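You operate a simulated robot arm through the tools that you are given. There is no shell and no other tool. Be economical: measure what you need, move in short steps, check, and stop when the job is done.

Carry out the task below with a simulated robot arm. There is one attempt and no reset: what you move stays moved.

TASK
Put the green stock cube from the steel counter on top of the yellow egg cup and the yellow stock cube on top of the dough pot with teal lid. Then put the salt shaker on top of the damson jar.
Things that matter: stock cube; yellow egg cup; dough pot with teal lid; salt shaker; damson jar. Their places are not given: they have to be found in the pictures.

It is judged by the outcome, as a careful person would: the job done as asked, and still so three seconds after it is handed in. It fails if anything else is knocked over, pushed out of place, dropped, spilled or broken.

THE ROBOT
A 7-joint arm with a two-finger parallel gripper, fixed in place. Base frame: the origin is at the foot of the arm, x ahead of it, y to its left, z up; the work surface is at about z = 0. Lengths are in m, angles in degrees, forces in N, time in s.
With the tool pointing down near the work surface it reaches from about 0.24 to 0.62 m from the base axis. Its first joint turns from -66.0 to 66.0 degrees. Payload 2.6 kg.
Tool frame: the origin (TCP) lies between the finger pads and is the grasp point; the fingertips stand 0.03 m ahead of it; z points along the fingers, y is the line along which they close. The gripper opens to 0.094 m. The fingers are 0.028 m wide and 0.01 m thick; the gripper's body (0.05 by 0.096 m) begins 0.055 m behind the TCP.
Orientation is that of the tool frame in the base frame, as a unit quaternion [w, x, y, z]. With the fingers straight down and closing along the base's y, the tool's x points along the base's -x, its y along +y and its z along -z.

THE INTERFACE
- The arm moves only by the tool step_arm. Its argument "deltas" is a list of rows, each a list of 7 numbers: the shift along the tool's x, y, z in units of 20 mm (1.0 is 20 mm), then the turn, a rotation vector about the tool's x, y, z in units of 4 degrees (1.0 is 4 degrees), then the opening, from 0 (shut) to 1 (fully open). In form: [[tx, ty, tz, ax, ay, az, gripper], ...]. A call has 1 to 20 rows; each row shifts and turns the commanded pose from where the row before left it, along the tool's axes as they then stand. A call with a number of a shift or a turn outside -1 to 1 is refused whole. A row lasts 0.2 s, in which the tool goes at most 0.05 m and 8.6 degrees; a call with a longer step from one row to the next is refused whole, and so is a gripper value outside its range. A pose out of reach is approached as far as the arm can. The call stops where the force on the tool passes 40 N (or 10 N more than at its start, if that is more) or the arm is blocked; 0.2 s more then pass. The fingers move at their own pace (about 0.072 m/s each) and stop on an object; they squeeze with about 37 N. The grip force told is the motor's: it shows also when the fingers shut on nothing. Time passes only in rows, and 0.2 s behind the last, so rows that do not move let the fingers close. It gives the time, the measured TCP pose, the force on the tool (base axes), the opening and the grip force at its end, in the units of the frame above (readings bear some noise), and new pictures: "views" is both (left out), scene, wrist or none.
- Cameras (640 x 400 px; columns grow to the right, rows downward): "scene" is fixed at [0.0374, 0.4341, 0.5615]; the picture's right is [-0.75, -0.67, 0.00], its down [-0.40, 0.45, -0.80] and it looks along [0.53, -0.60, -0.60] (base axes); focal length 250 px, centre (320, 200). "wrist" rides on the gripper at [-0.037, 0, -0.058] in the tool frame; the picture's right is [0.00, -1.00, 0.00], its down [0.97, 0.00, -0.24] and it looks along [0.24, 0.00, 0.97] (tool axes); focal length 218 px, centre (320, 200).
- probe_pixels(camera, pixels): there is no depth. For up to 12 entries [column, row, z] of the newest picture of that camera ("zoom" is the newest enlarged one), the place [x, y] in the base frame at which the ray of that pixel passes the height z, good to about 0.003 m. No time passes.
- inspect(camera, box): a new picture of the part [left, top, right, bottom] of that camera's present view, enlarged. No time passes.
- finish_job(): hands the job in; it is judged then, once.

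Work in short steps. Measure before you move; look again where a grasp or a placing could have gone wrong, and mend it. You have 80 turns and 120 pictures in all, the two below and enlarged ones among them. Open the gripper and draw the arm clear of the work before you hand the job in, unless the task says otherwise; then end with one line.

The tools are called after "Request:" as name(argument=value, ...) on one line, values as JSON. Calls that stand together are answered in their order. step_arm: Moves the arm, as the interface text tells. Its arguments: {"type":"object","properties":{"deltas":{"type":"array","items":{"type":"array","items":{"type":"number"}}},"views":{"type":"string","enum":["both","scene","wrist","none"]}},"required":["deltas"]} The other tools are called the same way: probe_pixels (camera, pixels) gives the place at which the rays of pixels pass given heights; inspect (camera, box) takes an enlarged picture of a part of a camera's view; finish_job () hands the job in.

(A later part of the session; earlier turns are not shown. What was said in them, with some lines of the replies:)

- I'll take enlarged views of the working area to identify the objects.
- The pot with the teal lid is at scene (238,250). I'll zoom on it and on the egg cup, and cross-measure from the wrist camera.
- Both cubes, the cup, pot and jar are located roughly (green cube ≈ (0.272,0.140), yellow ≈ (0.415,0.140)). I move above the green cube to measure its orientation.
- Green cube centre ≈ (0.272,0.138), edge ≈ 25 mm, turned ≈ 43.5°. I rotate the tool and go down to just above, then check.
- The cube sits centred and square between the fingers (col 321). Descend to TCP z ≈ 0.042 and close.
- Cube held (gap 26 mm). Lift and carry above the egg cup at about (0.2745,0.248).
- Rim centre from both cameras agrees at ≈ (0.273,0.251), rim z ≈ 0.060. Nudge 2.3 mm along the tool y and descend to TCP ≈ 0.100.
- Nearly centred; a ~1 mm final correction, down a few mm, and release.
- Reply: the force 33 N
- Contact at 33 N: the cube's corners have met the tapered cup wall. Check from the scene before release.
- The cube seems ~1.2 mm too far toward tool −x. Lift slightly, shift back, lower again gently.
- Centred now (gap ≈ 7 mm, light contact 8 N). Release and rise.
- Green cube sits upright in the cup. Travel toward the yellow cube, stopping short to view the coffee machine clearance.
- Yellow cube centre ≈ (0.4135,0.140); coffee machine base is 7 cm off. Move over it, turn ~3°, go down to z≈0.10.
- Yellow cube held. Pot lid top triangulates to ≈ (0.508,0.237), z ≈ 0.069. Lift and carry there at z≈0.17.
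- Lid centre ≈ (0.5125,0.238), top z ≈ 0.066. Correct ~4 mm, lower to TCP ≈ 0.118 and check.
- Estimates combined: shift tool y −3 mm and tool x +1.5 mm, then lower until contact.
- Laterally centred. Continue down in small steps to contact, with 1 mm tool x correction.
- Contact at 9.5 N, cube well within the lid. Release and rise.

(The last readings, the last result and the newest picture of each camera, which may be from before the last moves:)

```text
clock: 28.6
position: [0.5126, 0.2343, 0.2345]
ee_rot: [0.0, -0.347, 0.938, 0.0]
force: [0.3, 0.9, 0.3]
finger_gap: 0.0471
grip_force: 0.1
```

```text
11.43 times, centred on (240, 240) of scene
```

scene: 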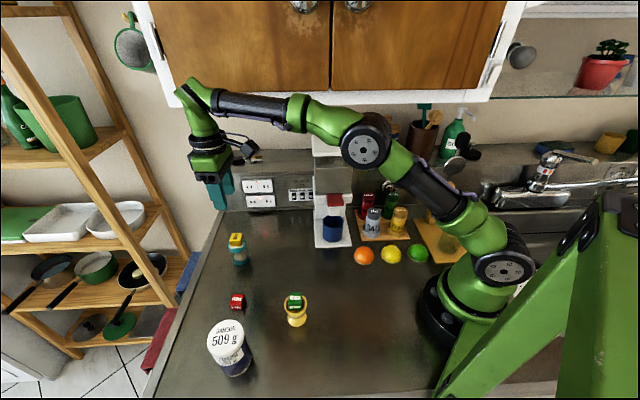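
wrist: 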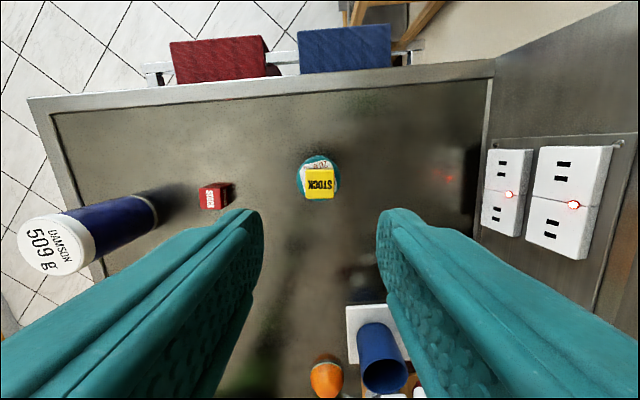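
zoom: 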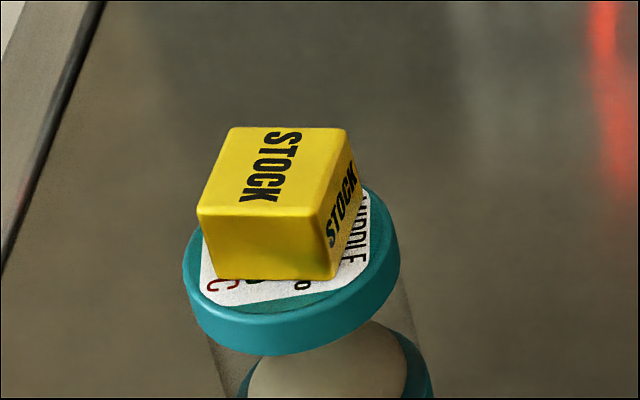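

Yellow cube is stable on the lid. Now rotate back to yaw 0, rise, and withdraw toward (0.32,0.14,0.29) clear of the coffee machine.

Request:
step_arm(deltas=[[0, 0, -0.3, 0, 0, 1, 0.5], [0, 0, -0.3, 0, 0, 1, 0.5], [0, 0, -0.3, 0, 0, 1, 0.5], [0, 0, -0.3, 0, 0, 1, 0.6], [0, 0, -0.3, 0, 0, 1, 0.7], [0, 0, -0.3, 0, 0, 1, 0.8], [0, 0, -0.3, 0, 0, 1, 0.9], [0, 0, -0.3, 0, 0, 1, 0.9], [0, 0, -0.3, 0, 0, 1, 0.9], [0, 0, -0.3, 0, 0, 1, 0.9], [0.96, -0.47, 0, 0, 0, 0.15, 0.9], [0.96, -0.47, 0, 0, 0, 0, 0.9], [0.96, -0.47, 0, 0, 0, 0, 0.9], [0.96, -0.47, 0, 0, 0, 0, 0.9], [0.96, -0.47, 0, 0, 0, 0, 0.9], [0.96, -0.47, 0, 0, 0, 0, 0.9], [0.96, -0.47, 0, 0, 0, 0, 0.9], [0.96, -0.47, 0, 0, 0, 0, 0.9], [0.96, -0.47, 0, 0, 0, 0, 0.9], [0.96, -0.47, 0, 0, 0, 0, 0.9]])

```text
clock: 32.8
position: [0.3076, 0.1572, 0.2911]
ee_rot: [0.0, 0.0, 1.0, 0.0]
force: [-0.7, 0.0, -0.4]
finger_gap: 0.0844
grip_force: 0.0
out of reach, approached as far as the arm can: row 9, 10
```

scene: 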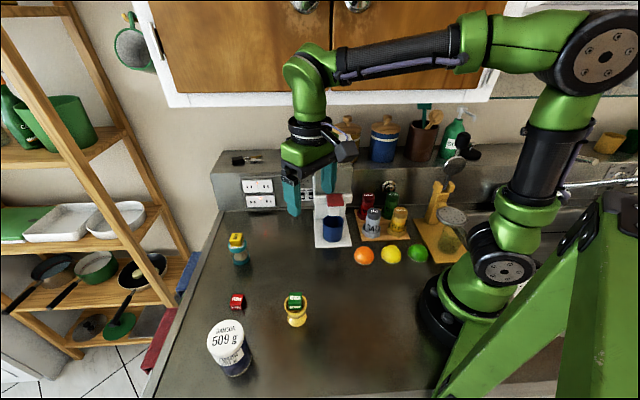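
wrist: 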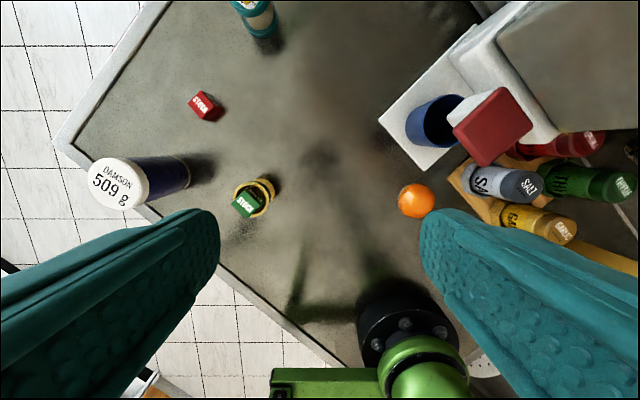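

Move toward the salt shaker, staying at z≈0.29 and x≈0.26, to view it.

Request:
step_arm(deltas=[[0.5, -0.9, 0, 0, 0, 0, 0.9], [0.5, -0.9, 0, 0, 0, 0, 0.9], [0.5, -0.9, 0, 0, 0, 0, 0.9], [0.5, -0.9, 0, 0, 0, 0, 0.9], [0.3, -0.9, 0, 0, 0, 0, 0.9], [0, -0.9, 0, 0, 0, 0, 0.9], [0, -0.9, 0, 0, 0, 0, 0.9], [0, -0.9, 0, 0, 0, 0, 0.9], [0, -0.9, 0, 0, 0, 0, 0.9], [0, -0.9, 0, 0, 0, 0, 0.9]])

```text
clock: 35.0
position: [0.2635, -0.0234, 0.2895]
ee_rot: [0.0, 0.0, 1.0, 0.0]
force: [-0.1, -0.5, 0.5]
finger_gap: 0.0846
grip_force: 0.1
```

scene: 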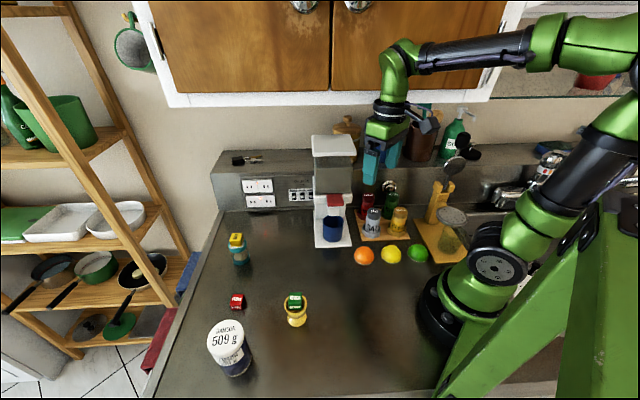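
wrist: 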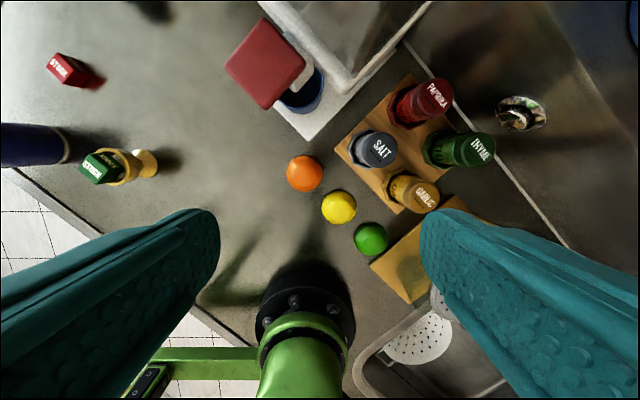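

Request:
inspect(camera="wrist", box=[320, 60, 510, 220])

Request:
inspect(camera="scene", box=[350, 180, 420, 245])

```text
2.50 times, centred on (415, 140) of wrist
```

zoom: 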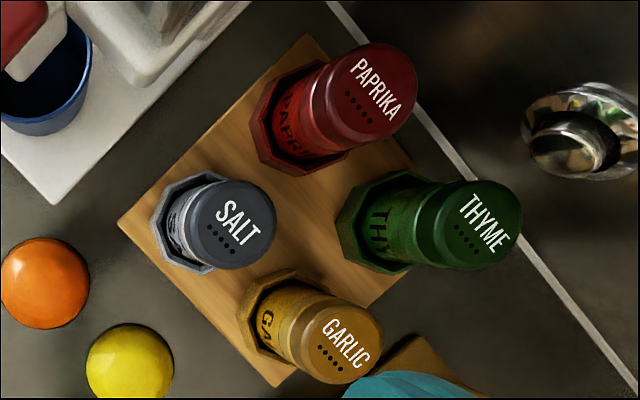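

```text
6.15 times, centred on (385, 212) of scene
```

zoom: 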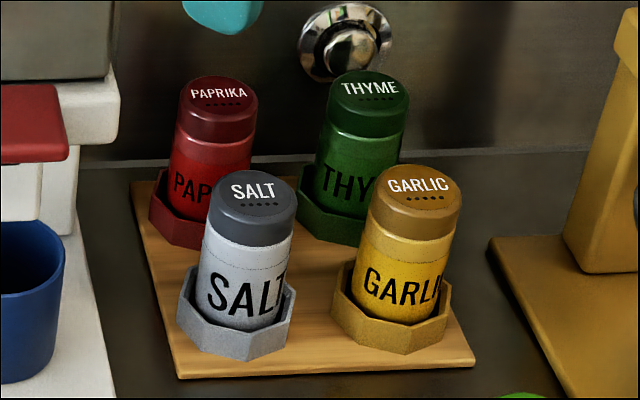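

Request:
probe_pixels(camera="wrist", pixels=[[380.2, 149.6, 0.08], [380.2, 149.6, 0.1], [380.2, 149.6, 0.12], [363.5, 149.6, 0.1], [397, 149.6, 0.1], [347, 144, 0.03]])

Request:
probe_pixels(camera="scene", pixels=[[374.4, 211.5, 0.08], [374.4, 211.5, 0.1], [374.4, 211.5, 0.12], [367.6, 211.5, 0.1], [381.2, 211.5, 0.1]])

```text
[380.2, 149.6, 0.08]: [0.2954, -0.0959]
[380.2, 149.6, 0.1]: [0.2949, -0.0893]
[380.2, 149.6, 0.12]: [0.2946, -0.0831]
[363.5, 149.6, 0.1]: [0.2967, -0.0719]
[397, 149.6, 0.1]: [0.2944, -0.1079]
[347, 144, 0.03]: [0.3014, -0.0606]
```

```text
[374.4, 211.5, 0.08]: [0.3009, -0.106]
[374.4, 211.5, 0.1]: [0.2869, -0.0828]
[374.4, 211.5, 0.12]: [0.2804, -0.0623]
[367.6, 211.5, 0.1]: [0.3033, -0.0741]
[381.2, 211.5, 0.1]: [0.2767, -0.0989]
```

Salt cap top ≈ (0.294,−0.0915), z ≈ 0.093; yaw 0 closes along the rack diagonal with free space on both sides. Move above at z≈0.18.

Request:
step_arm(deltas=[[-0.38, -0.85, 0, 0, 0, 0, 0.8], [-0.38, -0.85, 0, 0, 0, 0, 0.8], [-0.38, -0.85, 0, 0, 0, 0, 0.8], [-0.38, -0.85, 0, 0, 0, 0, 0.8], [0, 0, 0.9, 0, 0, 0, 0.8], [0, 0, 0.9, 0, 0, 0, 0.8], [0, 0, 0.9, 0, 0, 0, 0.8], [0, 0, 0.9, 0, 0, 0, 0.8], [0, 0, 0.9, 0, 0, 0, 0.8], [0, 0, 0.9, 0, 0, 0, 0.8]])

Request:
inspect(camera="wrist", box=[240, 110, 400, 230])

```text
clock: 36.1
position: [0.2796, -0.0541, 0.2903]
ee_rot: [0.003, -0.044, 0.999, 0.006]
force: [0.0, -0.3, 0.4]
finger_gap: 0.0753
grip_force: 0.1
stopped in row 5: the force on the tool passed its limit (the readings are from after the stop); the commanded pose is now the measured one
```

scene: 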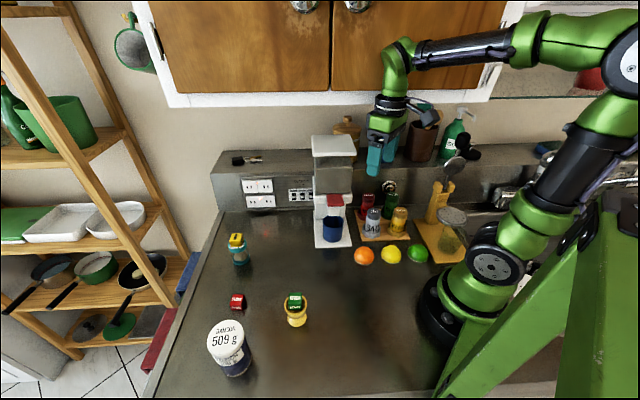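
wrist: 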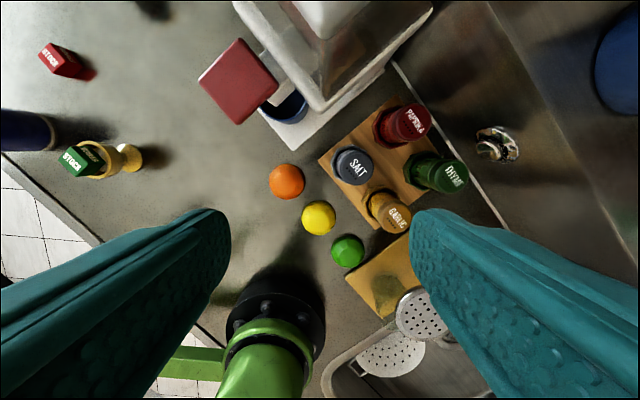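

```text
3.33 times, centred on (320, 170) of wrist
```

zoom: 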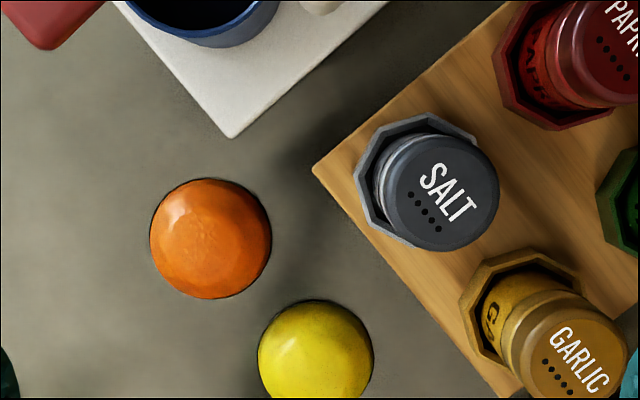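

The arm was stopped at (0.280,−0.054,0.290) by contact of some link. I look closely for what touched.

Request:
inspect(camera="scene", box=[300, 20, 440, 200])

Request:
inspect(camera="scene", box=[480, 0, 640, 120])

Request:
inspect(camera="wrist", box=[180, 0, 460, 180])

```text
2.22 times, centred on (370, 110) of scene
```

zoom: 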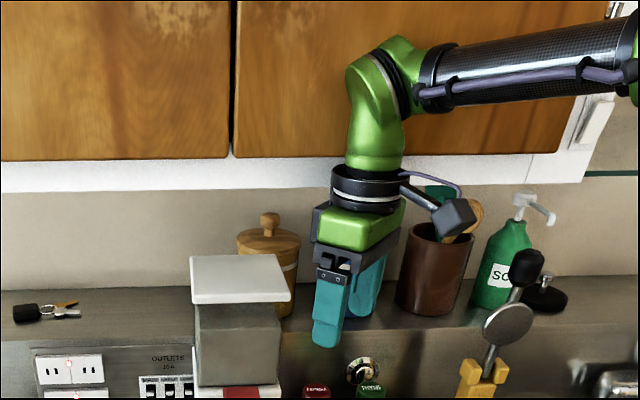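

```text
3.33 times, centred on (560, 60) of scene
```

zoom: 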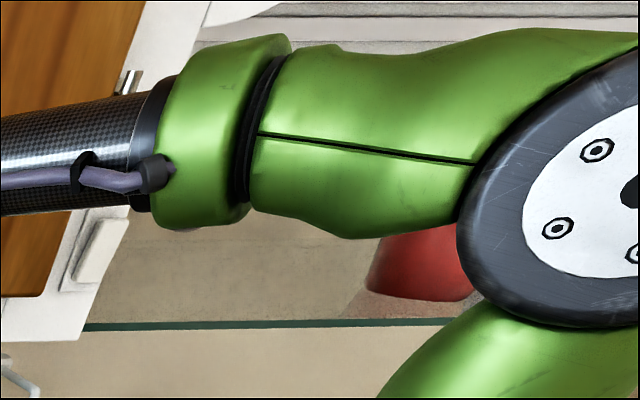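

```text
2.22 times, centred on (320, 90) of wrist
```

zoom: 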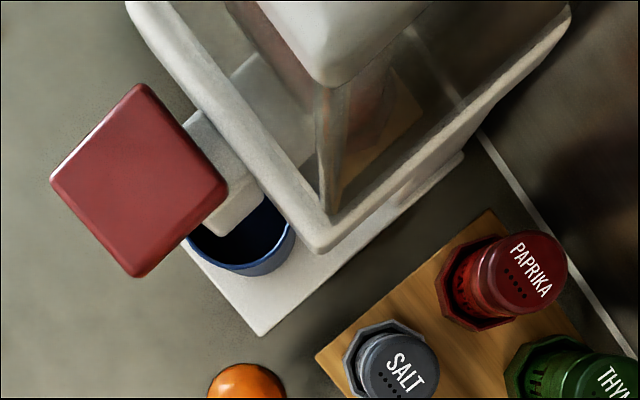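

The hand itself is free; most likely the forearm met the wall cabinet/shelf high up. I retreat, straighten, then lower in free space before approaching from low.

Request:
step_arm(deltas=[[0.3, 0.6, 0, 0.17, 0.09, 0.63, 0.8], [0.3, 0.6, 0, 0, 0, 0.63, 0.8], [0.2, 0.6, 0, 0, 0, 0, 0.8], [0, 0.3, 0, 0, 0, 0, 0.8], [0, 0, 0, 0, 0, 0, 0.8]])

```text
clock: 37.3
position: [0.2624, -0.015, 0.2886]
ee_rot: [-0.003, 0.003, 1.0, 0.001]
force: [0.2, -0.8, 0.4]
finger_gap: 0.0751
grip_force: 0.0
```

scene: 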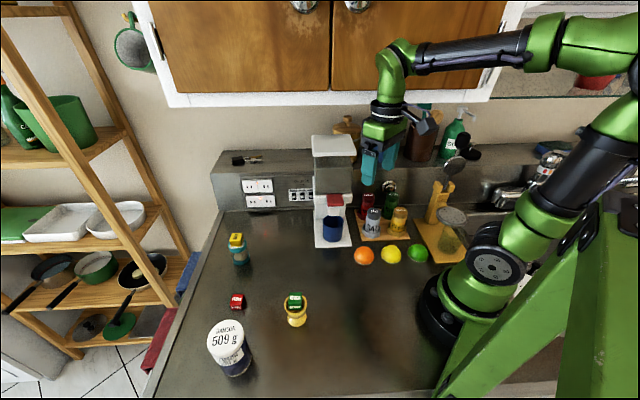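
wrist: 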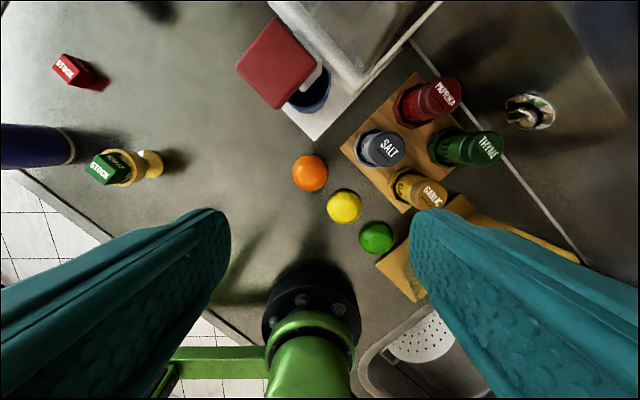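

Request:
step_arm(deltas=[[-0.2, 0, 0.8, 0, 0, 0, 0.8], [-0.2, 0, 0.8, 0, 0, 0, 0.8], [-0.2, 0, 0.8, 0, 0, 0, 0.8], [-0.2, 0, 0.8, 0, 0, 0, 0.8], [0, 0, 0.8, 0, 0, 0, 0.8], [0, 0, 0.8, 0, 0, 0, 0.8], [0, 0, 0.8, 0, 0, 0, 0.8], [0, 0, 0.6, 0, 0, 0, 0.8]])

```text
clock: 39.1
position: [0.2805, -0.0142, 0.1662]
ee_rot: [-0.004, 0.004, 1.0, 0.0]
force: [-0.4, -0.1, 0.3]
finger_gap: 0.0752
grip_force: 0.1
```

scene: 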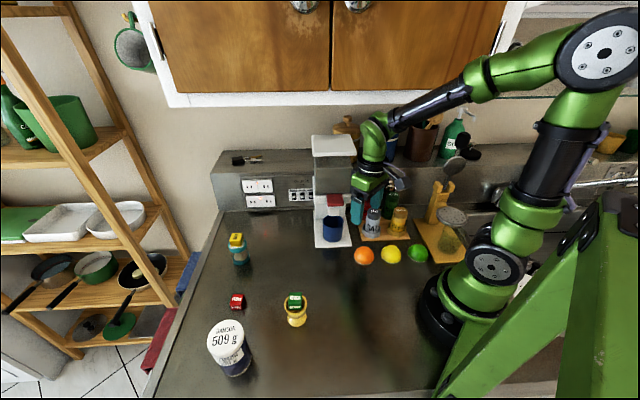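
wrist: 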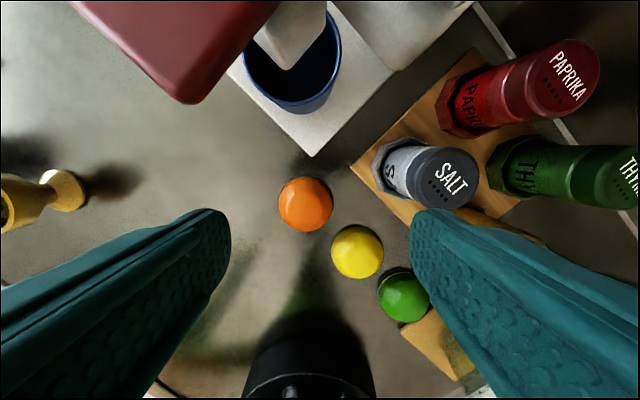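

Path is clear here. Move in toward the shaker at this lower height.

Request:
step_arm(deltas=[[0, -0.5, 0, 0, -0.11, -0.11, 0.8], [0, -0.6, 0, 0, 0, 0, 0.8], [-0.1, -0.7, 0, 0, 0, 0, 0.8], [-0.2, -0.7, 0, 0, 0, 0, 0.8], [-0.2, -0.7, 0, 0, 0, 0, 0.8], [-0.17, -0.65, 0, 0, 0, 0, 0.8]])

Request:
inspect(camera="wrist", box=[240, 130, 400, 230])

```text
clock: 40.5
position: [0.2898, -0.087, 0.1621]
ee_rot: [-0.004, -0.01, 1.0, 0.001]
force: [-0.3, -0.4, 0.3]
finger_gap: 0.0751
grip_force: 0.1
```

scene: 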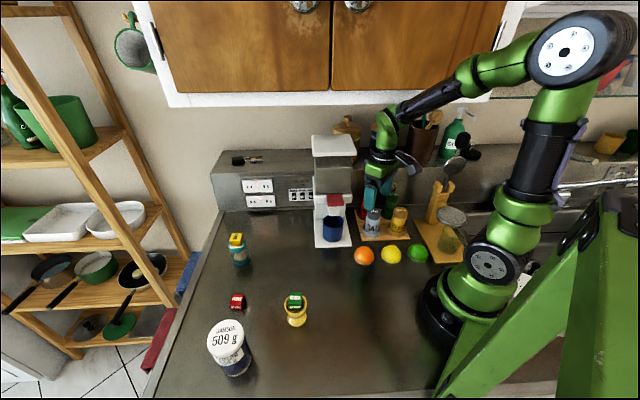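
wrist: 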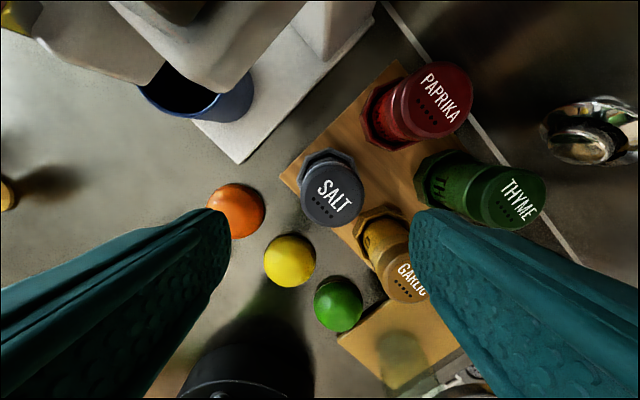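

```text
4.00 times, centred on (320, 180) of wrist
```

zoom: 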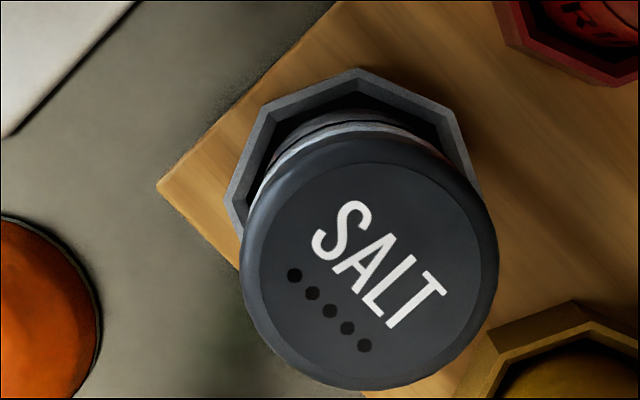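

Request:
probe_pixels(camera="wrist", pixels=[[332.2, 195.5, 0.093], [332.2, 195.5, 0.1], [301, 195.5, 0.093], [363.5, 195.5, 0.093], [328.5, 177, 0.03], [408, 275, 0.093], [439, 99, 0.093], [518, 200, 0.093]])

```text
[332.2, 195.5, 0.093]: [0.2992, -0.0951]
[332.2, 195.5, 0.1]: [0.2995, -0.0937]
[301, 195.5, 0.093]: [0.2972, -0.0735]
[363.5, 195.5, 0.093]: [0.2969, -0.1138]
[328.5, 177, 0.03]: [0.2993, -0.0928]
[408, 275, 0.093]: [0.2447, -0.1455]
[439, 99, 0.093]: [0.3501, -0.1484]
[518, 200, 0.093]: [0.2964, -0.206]
```

Salt centre ≈ (0.2975,−0.0945). Align, then descend to TCP ≈ 0.078 (tips 0.048, above holder) without closing yet.

Request:
step_arm(deltas=[[-0.38, -0.37, 0, 0, -0.11, 0.29, 0.8], [0, 0, 0, 0, 0, 0, 0.8], [0, 0, 0.7, 0, 0, 0, 0.8], [0, 0, 0.7, 0, 0, 0, 0.8], [0, 0, 0.6, 0, 0, 0, 0.8]], views="wrist")

```text
clock: 41.7
position: [0.3009, -0.1, 0.1243]
ee_rot: [0.006, 0.01, 1.0, -0.001]
force: [-0.4, 0.7, 0.7]
finger_gap: 0.0753
grip_force: 0.1
```

wrist: 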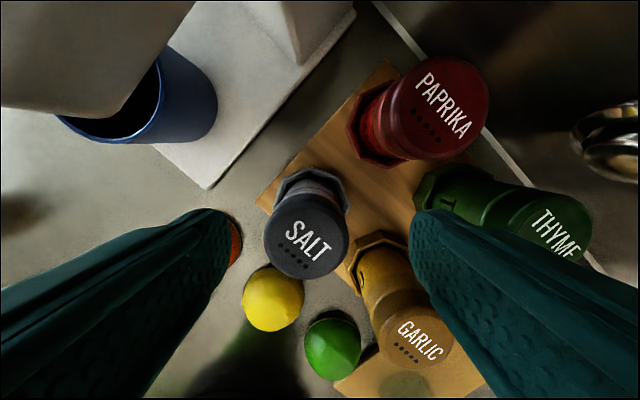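

Request:
probe_pixels(camera="wrist", pixels=[[307, 234, 0.093], [265, 234, 0.093], [349, 234, 0.093], [313, 200, 0.03], [438, 108, 0.093], [412, 332, 0.093]])

Request:
step_arm(deltas=[[0, 0, 0, 0, 0, 0, 0.8], [0, 0, 0, 0, 0, 0, 0.8]], views="scene")

```text
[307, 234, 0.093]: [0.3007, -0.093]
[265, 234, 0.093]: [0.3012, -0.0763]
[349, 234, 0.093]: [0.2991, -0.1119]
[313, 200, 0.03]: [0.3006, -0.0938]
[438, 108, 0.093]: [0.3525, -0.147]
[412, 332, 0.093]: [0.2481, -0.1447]
```

```text
clock: 42.3
position: [0.3006, -0.1, 0.1246]
ee_rot: [0.006, 0.008, 1.0, 0.0]
force: [0.5, -0.1, -0.1]
finger_gap: 0.0753
grip_force: 0.1
```

scene: 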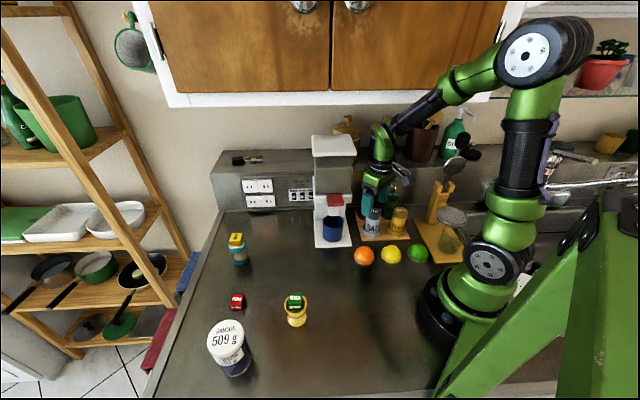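

Salt axis ≈ (0.3005,−0.0935). Shift +6.5 mm in y, straighten, and descend to ≈0.078.

Request:
step_arm(deltas=[[0, 0.32, 0, 0, 0.17, -0.23, 0.8], [0, 0, 0, 0, 0, 0, 0.8], [0, 0, 0.5, 0, 0, 0, 0.8], [0, 0, 0.5, 0, 0, 0, 0.8], [0, 0, 0.4, 0, 0, 0, 0.8], [0, 0, 0, 0, 0, 0, 0.8]], views="wrist")

Request:
inspect(camera="scene", box=[350, 170, 430, 245])

```text
clock: 43.7
position: [0.3002, -0.0926, 0.0967]
ee_rot: [0.0, 0.0, 1.0, 0.0]
force: [-0.3, -0.4, -0.1]
finger_gap: 0.075
grip_force: 0.0
```

wrist: 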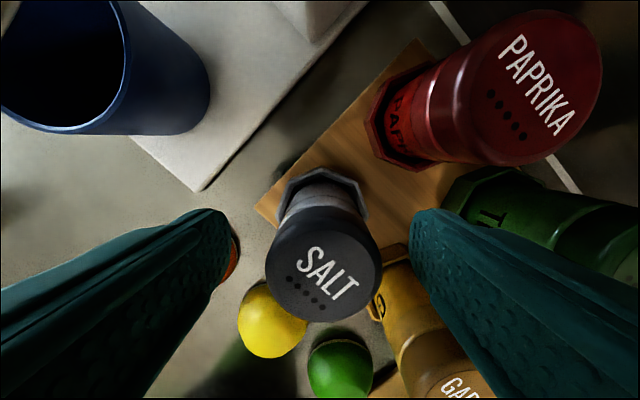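

```text
5.33 times, centred on (390, 208) of scene
```

zoom: 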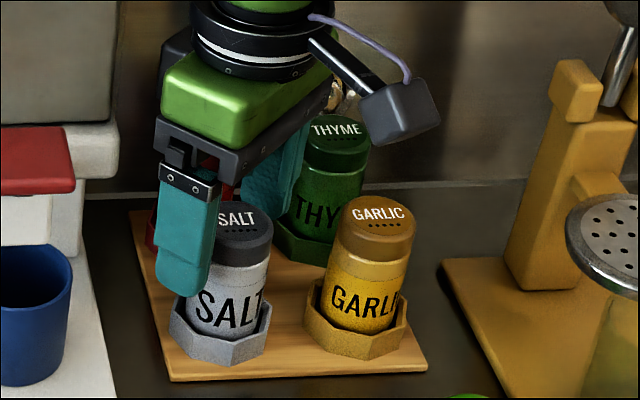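

Salt is centred between the fingers and neighbours are clear. Descend the last ~18 mm and close.

Request:
step_arm(deltas=[[0, -0.03, 0.4, 0, 0, 0, 0.8], [0, 0, 0.4, 0, 0, 0, 0.8], [0, 0, 0.1, 0, 0, 0, 0.8], [0, 0, 0, 0, 0, 0, 0.8]], views="wrist")

Request:
inspect(camera="scene", box=[350, 170, 430, 245])

```text
clock: 44.7
position: [0.3003, -0.0936, 0.0779]
ee_rot: [-0.001, 0.001, 1.0, 0.0]
force: [-0.5, -0.1, 1.1]
finger_gap: 0.0754
grip_force: 0.1
```

wrist: 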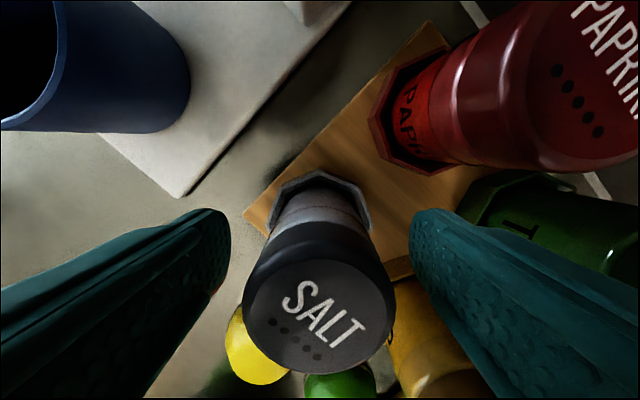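

```text
5.33 times, centred on (390, 208) of scene
```

zoom: 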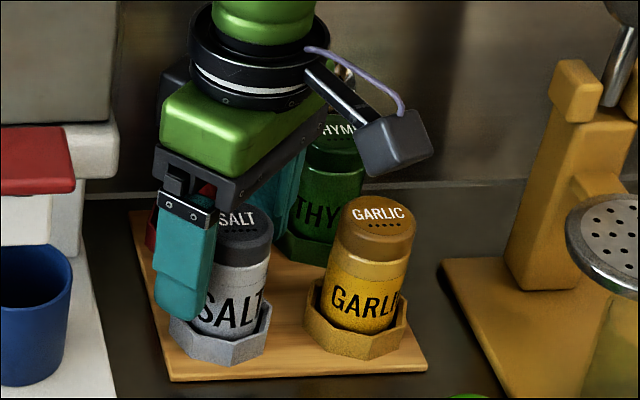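

Everything lines up (cap centre at row 310 as expected for the TCP axis). Close, then lift slightly.

Request:
step_arm(deltas=[[0, 0, 0, 0, 0, 0, 0.4], [0, 0, 0, 0, 0, 0, 0.0], [0, 0, 0, 0, 0, 0, 0], [0, 0, 0, 0, 0, 0, 0], [0, 0, 0, 0, 0, 0, 0]], views="wrist")

```text
clock: 45.9
position: [0.3011, -0.0941, 0.0773]
ee_rot: [-0.001, 0.0, 1.0, 0.0]
force: [-0.3, 0.3, -0.5]
finger_gap: 0.0416
grip_force: 36.2
```

wrist: 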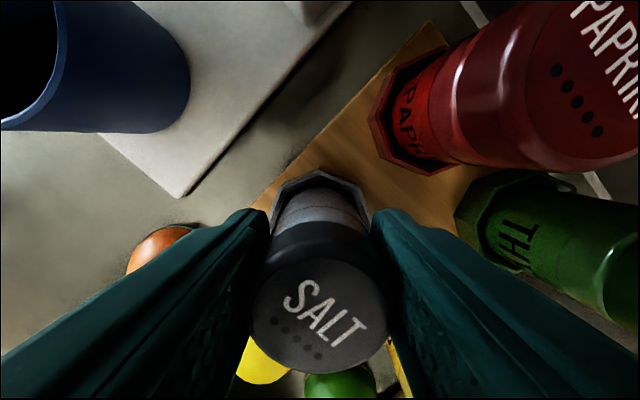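

Gripped (gap 42 mm). Lift straight out of the holder.

Request:
step_arm(deltas=[[0, 0, -0.3, 0, 0, 0, 0], [0, 0, -0.6, 0, 0, 0, 0], [0, 0, -0.8, 0, 0, 0, 0], [0, 0, -0.8, 0, 0, 0, 0], [0, 0, -0.8, 0, 0, 0, 0], [0, 0, -0.8, 0, 0, 0, 0], [0, 0, 0, 0, 0, 0, 0]])

Request:
inspect(camera="scene", box=[310, 130, 430, 245])

```text
clock: 47.5
position: [0.297, -0.0925, 0.1566]
ee_rot: [-0.008, 0.001, 1.0, 0.001]
force: [-0.5, 0.6, -1.6]
finger_gap: 0.0407
grip_force: 37.0
```

scene: 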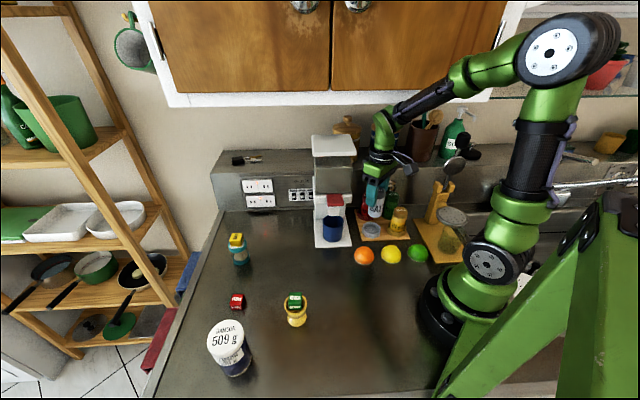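
wrist: 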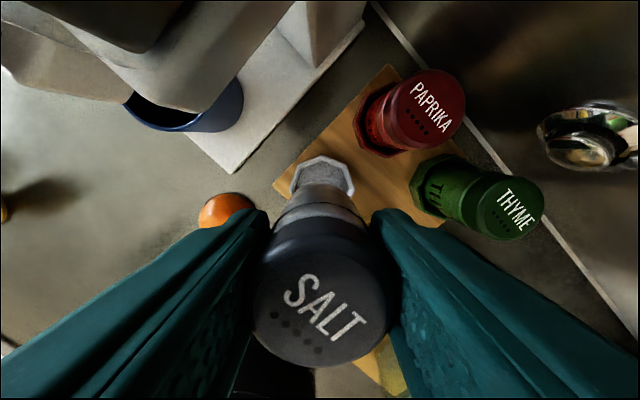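

```text
3.48 times, centred on (370, 188) of scene
```

zoom: 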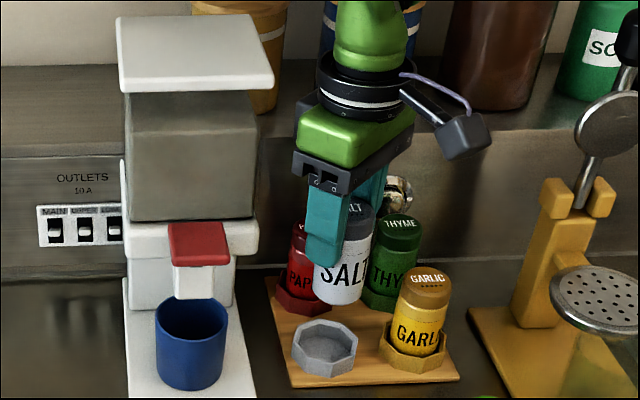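

Salt is out cleanly. Withdraw in +y at this height away from the rack and machine, then rise.

Request:
step_arm(deltas=[[0.2, 0.5, 0, 0, 0, 0, 0], [0.25, 0.7, 0, 0, 0, 0, 0], [0.25, 0.8, 0, 0, 0, 0, 0], [0.25, 0.9, 0, 0, 0, 0, 0], [0.25, 0.9, 0, 0, -0.2, 0, 0], [0.2, 0.9, 0, 0, 0, 0, 0], [0, 0.9, 0, 0, 0, 0, 0], [0, 0.9, -0.4, 0, 0, 0, 0], [0, 0.9, -0.6, 0, 0, 0, 0], [0, 0.9, -0.8, 0, 0, 0, 0], [0, 0.9, -0.8, 0, 0, 0, 0], [0, 0.9, -0.8, 0, 0, 0, 0], [0, 0.9, -0.8, 0, 0, 0, 0]])

```text
clock: 50.3
position: [0.2716, 0.1246, 0.246]
ee_rot: [0.006, 0.0, 1.0, 0.0]
force: [0.2, 0.8, -0.5]
finger_gap: 0.0407
grip_force: 37.0
```

scene: 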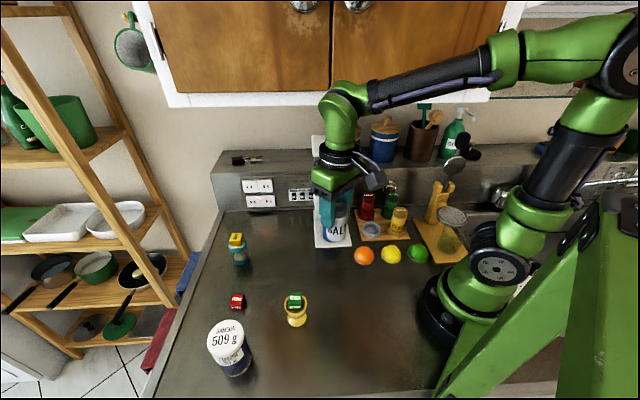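
wrist: 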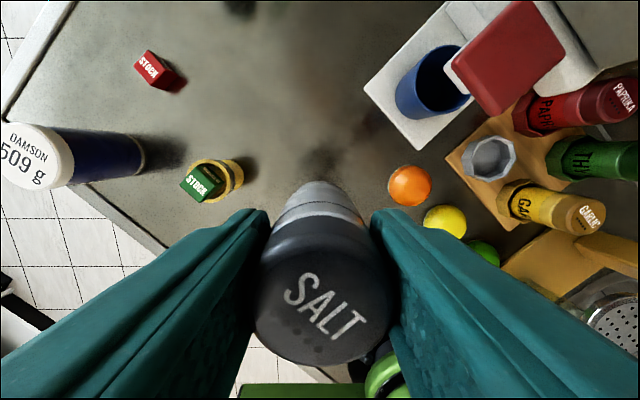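

Shaker held. Now measure the jar lid in both cameras.

Request:
inspect(camera="scene", box=[195, 310, 265, 385])

Request:
inspect(camera="wrist", box=[0, 100, 160, 210])

```text
5.33 times, centred on (230, 348) of scene
```

zoom: 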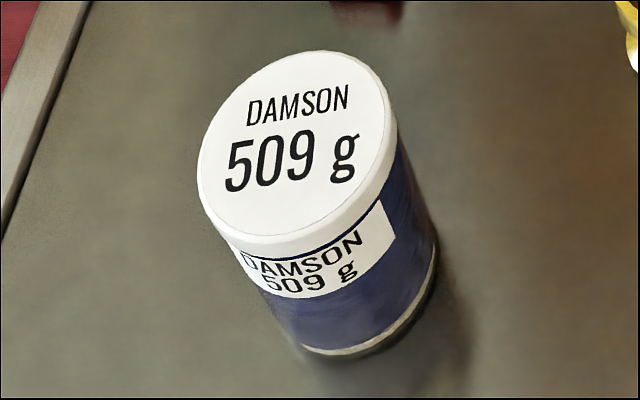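

```text
3.64 times, centred on (80, 155) of wrist
```

zoom: 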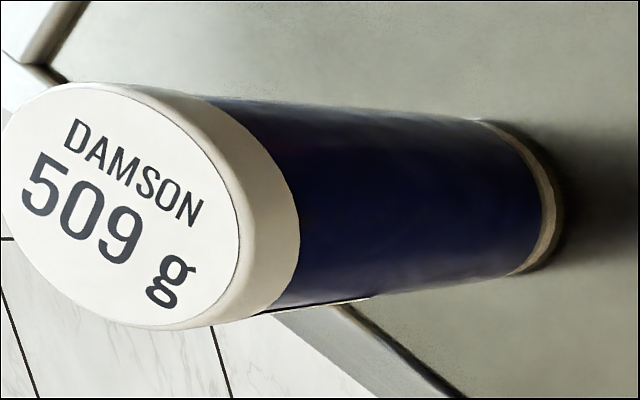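

Request:
probe_pixels(camera="scene", pixels=[[224.9, 336.8, 0.1], [224.9, 336.8, 0.12], [224.9, 336.8, 0.14], [206.9, 336.8, 0.12], [243, 330, 0.12]])

Request:
probe_pixels(camera="wrist", pixels=[[25, 156.4, 0.1], [25, 156.4, 0.12], [25, 156.4, 0.14], [138, 160, 0.0]])

```text
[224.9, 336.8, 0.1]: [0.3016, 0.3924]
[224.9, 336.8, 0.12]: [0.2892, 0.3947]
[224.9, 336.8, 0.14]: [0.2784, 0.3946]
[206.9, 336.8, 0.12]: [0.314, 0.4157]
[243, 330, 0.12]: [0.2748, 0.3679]
```

```text
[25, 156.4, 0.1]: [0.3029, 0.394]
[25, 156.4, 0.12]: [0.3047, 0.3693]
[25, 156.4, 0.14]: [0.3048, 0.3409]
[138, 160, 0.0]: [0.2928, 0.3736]
```

Jar lid top: ≈ (0.302,0.393), z ≈ 0.10. Carry the shaker over at z≈0.24.

Request:
step_arm(deltas=[[-0.1, 0.9, 0, 0, 0.17, 0, 0], [-0.1, 0.9, 0, 0, 0, 0, 0], [-0.1, 0.9, 0, 0, 0, 0, 0], [-0.1, 0.9, 0, 0, 0, 0, 0], [-0.1, 0.9, 0, 0, 0, 0, 0], [-0.1, 0.9, 0, 0, 0, 0, 0], [-0.1, 0.9, 0, 0, 0, 0, 0], [-0.1, 0.9, 0, 0, 0, 0, 0], [-0.1, 0.9, 0, 0, 0, 0, 0], [-0.1, 0.9, 0, 0, 0, 0, 0], [-0.1, 0.9, 0, 0, 0, 0, 0], [-0.1, 0.9, 0, 0, 0, 0, 0], [-0.1, 0.9, 0, 0, 0, 0, 0], [-0.1, 0.9, 0, 0, 0, 0, 0], [-0.1, 0.8, 0, 0, 0, 0, 0], [0, 0, 0, 0, 0, 0, 0]])

Request:
inspect(camera="scene", box=[175, 260, 285, 385])

```text
clock: 53.7
position: [0.3014, 0.3935, 0.2432]
ee_rot: [0.0, 0.001, 1.0, 0.0]
force: [0.9, 0.7, -0.9]
finger_gap: 0.0408
grip_force: 36.6
```

scene: 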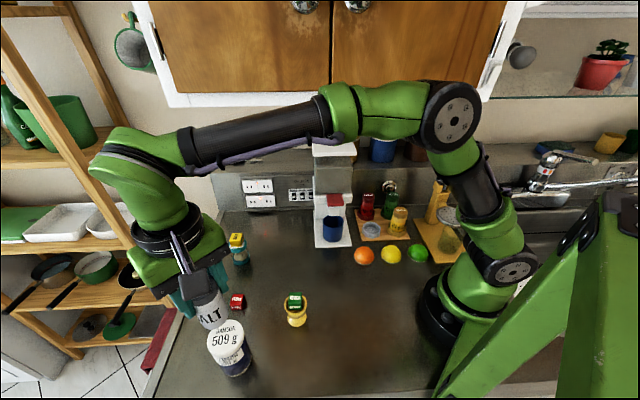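
wrist: 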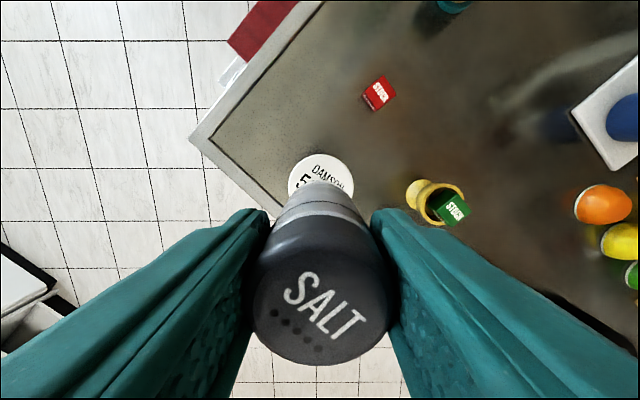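

```text
3.20 times, centred on (230, 322) of scene
```

zoom: 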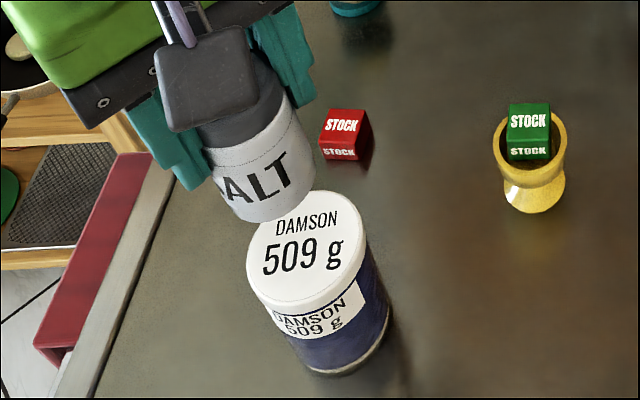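

Request:
probe_pixels(camera="wrist", pixels=[[320.5, 154, 0.1], [287.5, 185, 0.1], [354, 185, 0.1]])

Request:
step_arm(deltas=[[0, 0, 0.7, 0, 0, 0, 0], [0, 0, 0.7, 0, 0, 0, 0], [0, 0, 0.7, 0, 0, 0, 0], [0, 0, 0.6, 0, 0, 0, 0], [0, 0, 0, 0, 0, 0, 0]], views="wrist")

Request:
inspect(camera="scene", box=[175, 260, 285, 385])

Request:
inspect(camera="wrist", box=[240, 120, 400, 220])

```text
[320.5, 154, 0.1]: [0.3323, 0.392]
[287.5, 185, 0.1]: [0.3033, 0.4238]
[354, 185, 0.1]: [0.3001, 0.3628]
```

```text
clock: 54.9
position: [0.3007, 0.3948, 0.1897]
ee_rot: [0.0, 0.001, 1.0, -0.001]
force: [0.3, 1.1, -1.1]
finger_gap: 0.0405
grip_force: 36.8
```

wrist: 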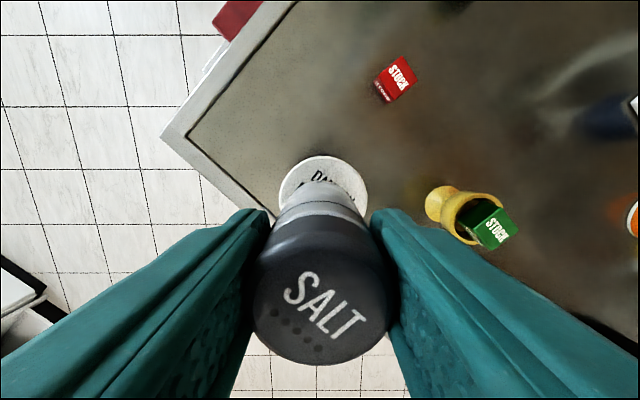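

```text
3.20 times, centred on (230, 322) of scene
```

zoom: 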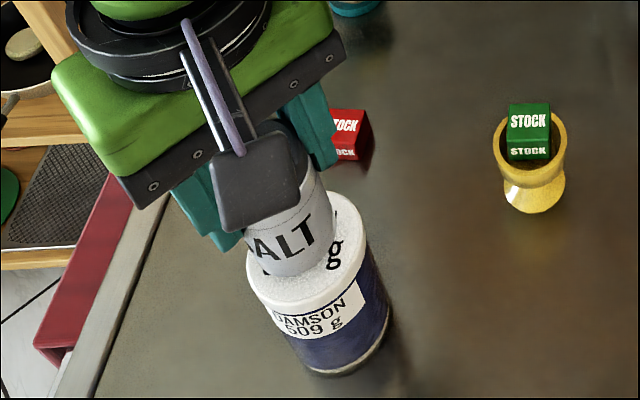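

```text
4.00 times, centred on (320, 170) of wrist
```

zoom: 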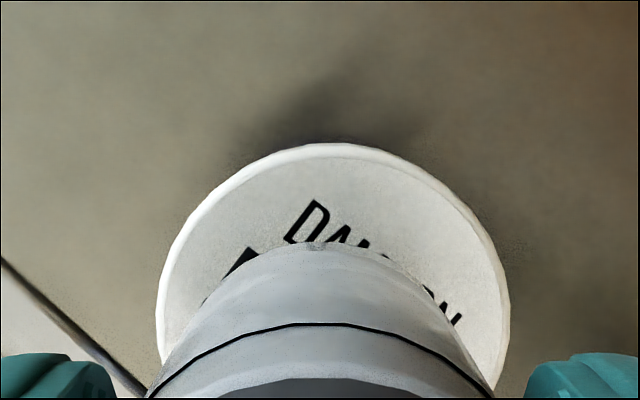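

Aligned within 2 mm; nudge −1.6 mm in y and lower slowly to contact.

Request:
step_arm(deltas=[[0, -0.08, 0.3, 0, 0, 0, 0], [0, 0, 0.3, 0, 0, 0, 0], [0, 0, 0.2, 0, 0, 0, 0], [0, 0, 0.1, 0, 0, 0, 0], [0, 0, 0, 0, 0, 0, 0]], views="wrist")

Request:
inspect(camera="scene", box=[195, 290, 275, 385])

```text
clock: 56.1
position: [0.302, 0.3951, 0.1741]
ee_rot: [0.001, 0.001, 1.0, 0.003]
force: [-4.5, -6.4, 30.0]
finger_gap: 0.0406
grip_force: 37.1
```

wrist: 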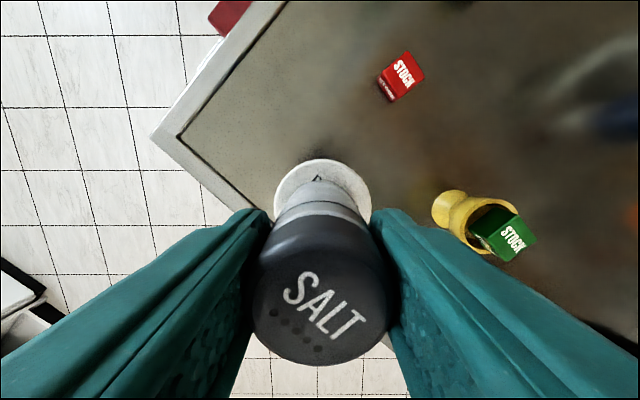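

```text
4.21 times, centred on (235, 338) of scene
```

zoom: 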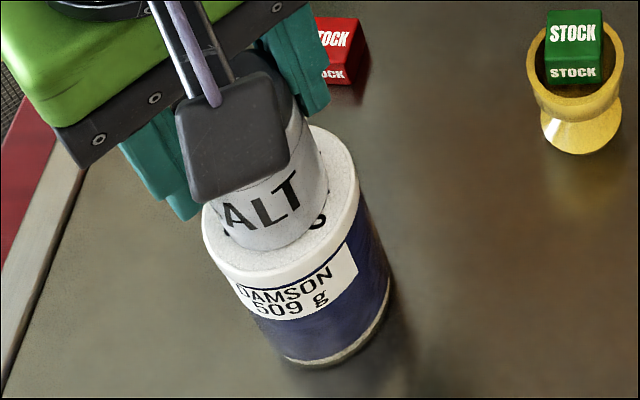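

Contact (30 N) at TCP 0.174. Relieve the pressure a little before opening.

Request:
step_arm(deltas=[[0, 0, -0.06, 0, 0, 0, 0], [0, 0, 0, 0, 0, 0, 0]], views="none")

```text
clock: 56.7
position: [0.3021, 0.3938, 0.1744]
ee_rot: [0.003, 0.0, 1.0, 0.001]
force: [-2.1, 0.7, 25.4]
finger_gap: 0.0406
grip_force: 36.6
```

Request:
step_arm(deltas=[[0, 0, -0.06, 0, 0, 0, 0], [0, 0, -0.04, 0, 0, 0, 0], [0, 0, 0, 0, 0, 0, 0]], views="none")

```text
clock: 57.5
position: [0.3019, 0.3919, 0.1746]
ee_rot: [0.0, 0.001, 1.0, -0.001]
force: [1.3, 2.3, 6.1]
finger_gap: 0.0403
grip_force: 36.8
```

Only 6 N remain; the tool is level. Open and rise.

Request:
step_arm(deltas=[[0, 0, 0, 0, 0, 0, 0.55], [0, 0, 0, 0, 0, 0, 0.75], [0, 0, 0, 0, 0, 0, 0.75], [0, 0, -0.4, 0, 0, 0, 0.75], [0, 0, -0.8, 0, 0, 0, 0.75], [0, 0, -0.9, 0, 0, 0, 0.75], [0, 0, -0.9, 0, 0, 0, 0.75], [0, 0, -0.9, 0, 0, 0, 0.75], [0, 0, -0.9, 0, 0, 0, 0.75]])

Request:
inspect(camera="scene", box=[195, 270, 275, 385])

```text
clock: 59.5
position: [0.3005, 0.3928, 0.2723]
ee_rot: [0.0, 0.001, 1.0, -0.001]
force: [-0.3, 0.0, -0.5]
finger_gap: 0.0703
grip_force: 0.1
```

scene: 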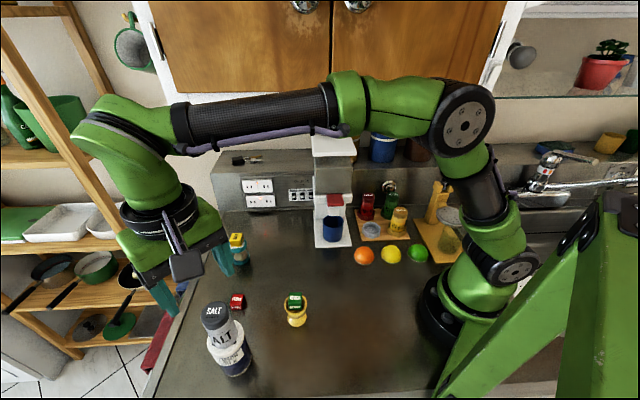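
wrist: 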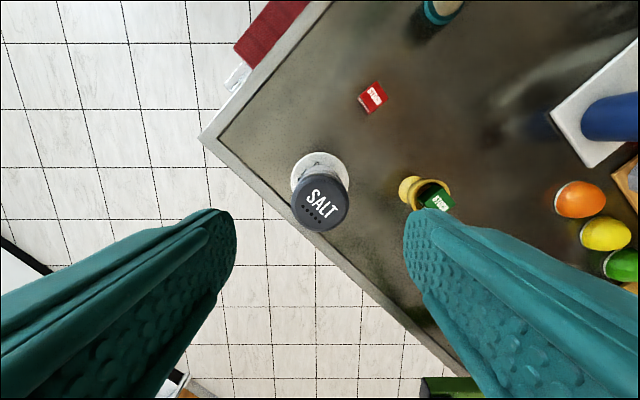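

```text
3.48 times, centred on (235, 328) of scene
```

zoom: 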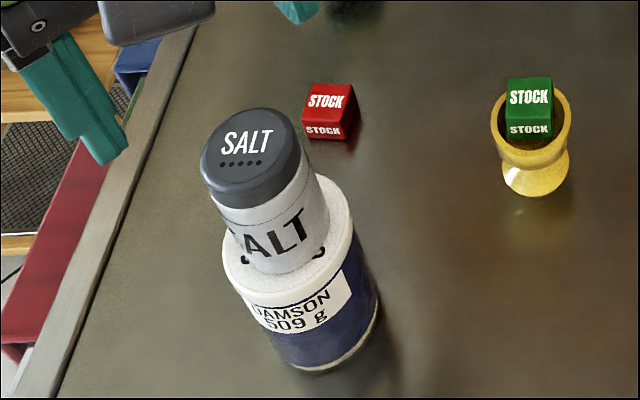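

The shaker stands upright and all three placements hold. Draw the arm up and away for a final look.

Request:
step_arm(deltas=[[0, 0, -0.8, 0, 0, 0, 0.75], [0, 0, -0.8, 0, 0, 0, 0.75], [-0.2, -0.9, 0, 0, 0, 0, 0.75], [-0.2, -0.9, 0, 0, 0, 0, 0.75], [-0.2, -0.9, 0, 0, 0, 0, 0.75], [-0.2, -0.9, 0, 0, 0, 0, 0.75], [-0.2, -0.9, 0, 0, 0, 0, 0.75], [-0.2, -0.9, 0, 0, 0, 0, 0.75], [-0.2, -0.9, 0, 0, 0, 0, 0.75], [-0.2, -0.9, 0, 0, 0, 0, 0.75], [-0.2, -0.9, 0, 0, 0, 0, 0.75], [0, -0.9, 0, 0, 0, 0, 0.75], [0, -0.9, 0, 0, 0, 0, 0.75], [0, 0, 0, 0, 0, 0, 0.75]])

```text
clock: 62.5
position: [0.3378, 0.1927, 0.304]
ee_rot: [0.001, 0.0, 1.0, 0.001]
force: [-0.5, 0.1, 0.1]
finger_gap: 0.0705
grip_force: 0.0
```

scene: 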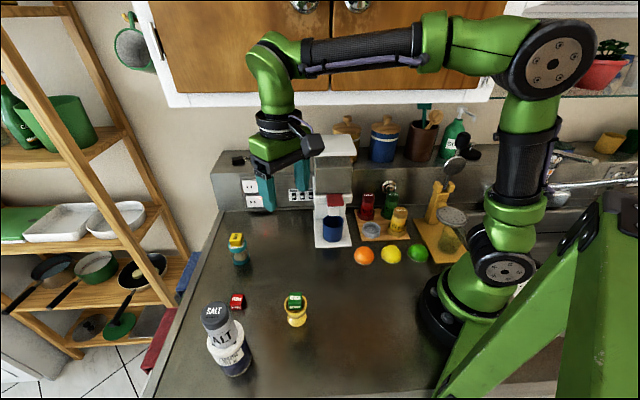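
wrist: 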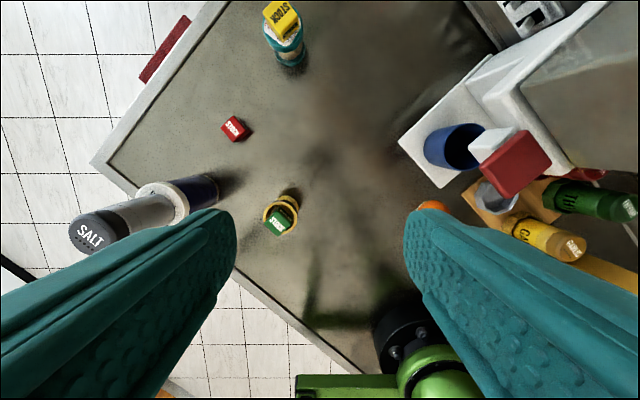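

All three items are in place, the rest of the scene is as it was, the gripper is open and the arm is clear, so I hand the job in.

Request:
finish_job()

```text
The job is handed in.
```

The green stock cube is on the yellow egg cup, the yellow stock cube is on the teal-lidded dough pot, and the salt shaker is on the damson jar. The arm touched something once near the spice rack, most likely the wall cabinet, but nothing looked moved in the final pictures.
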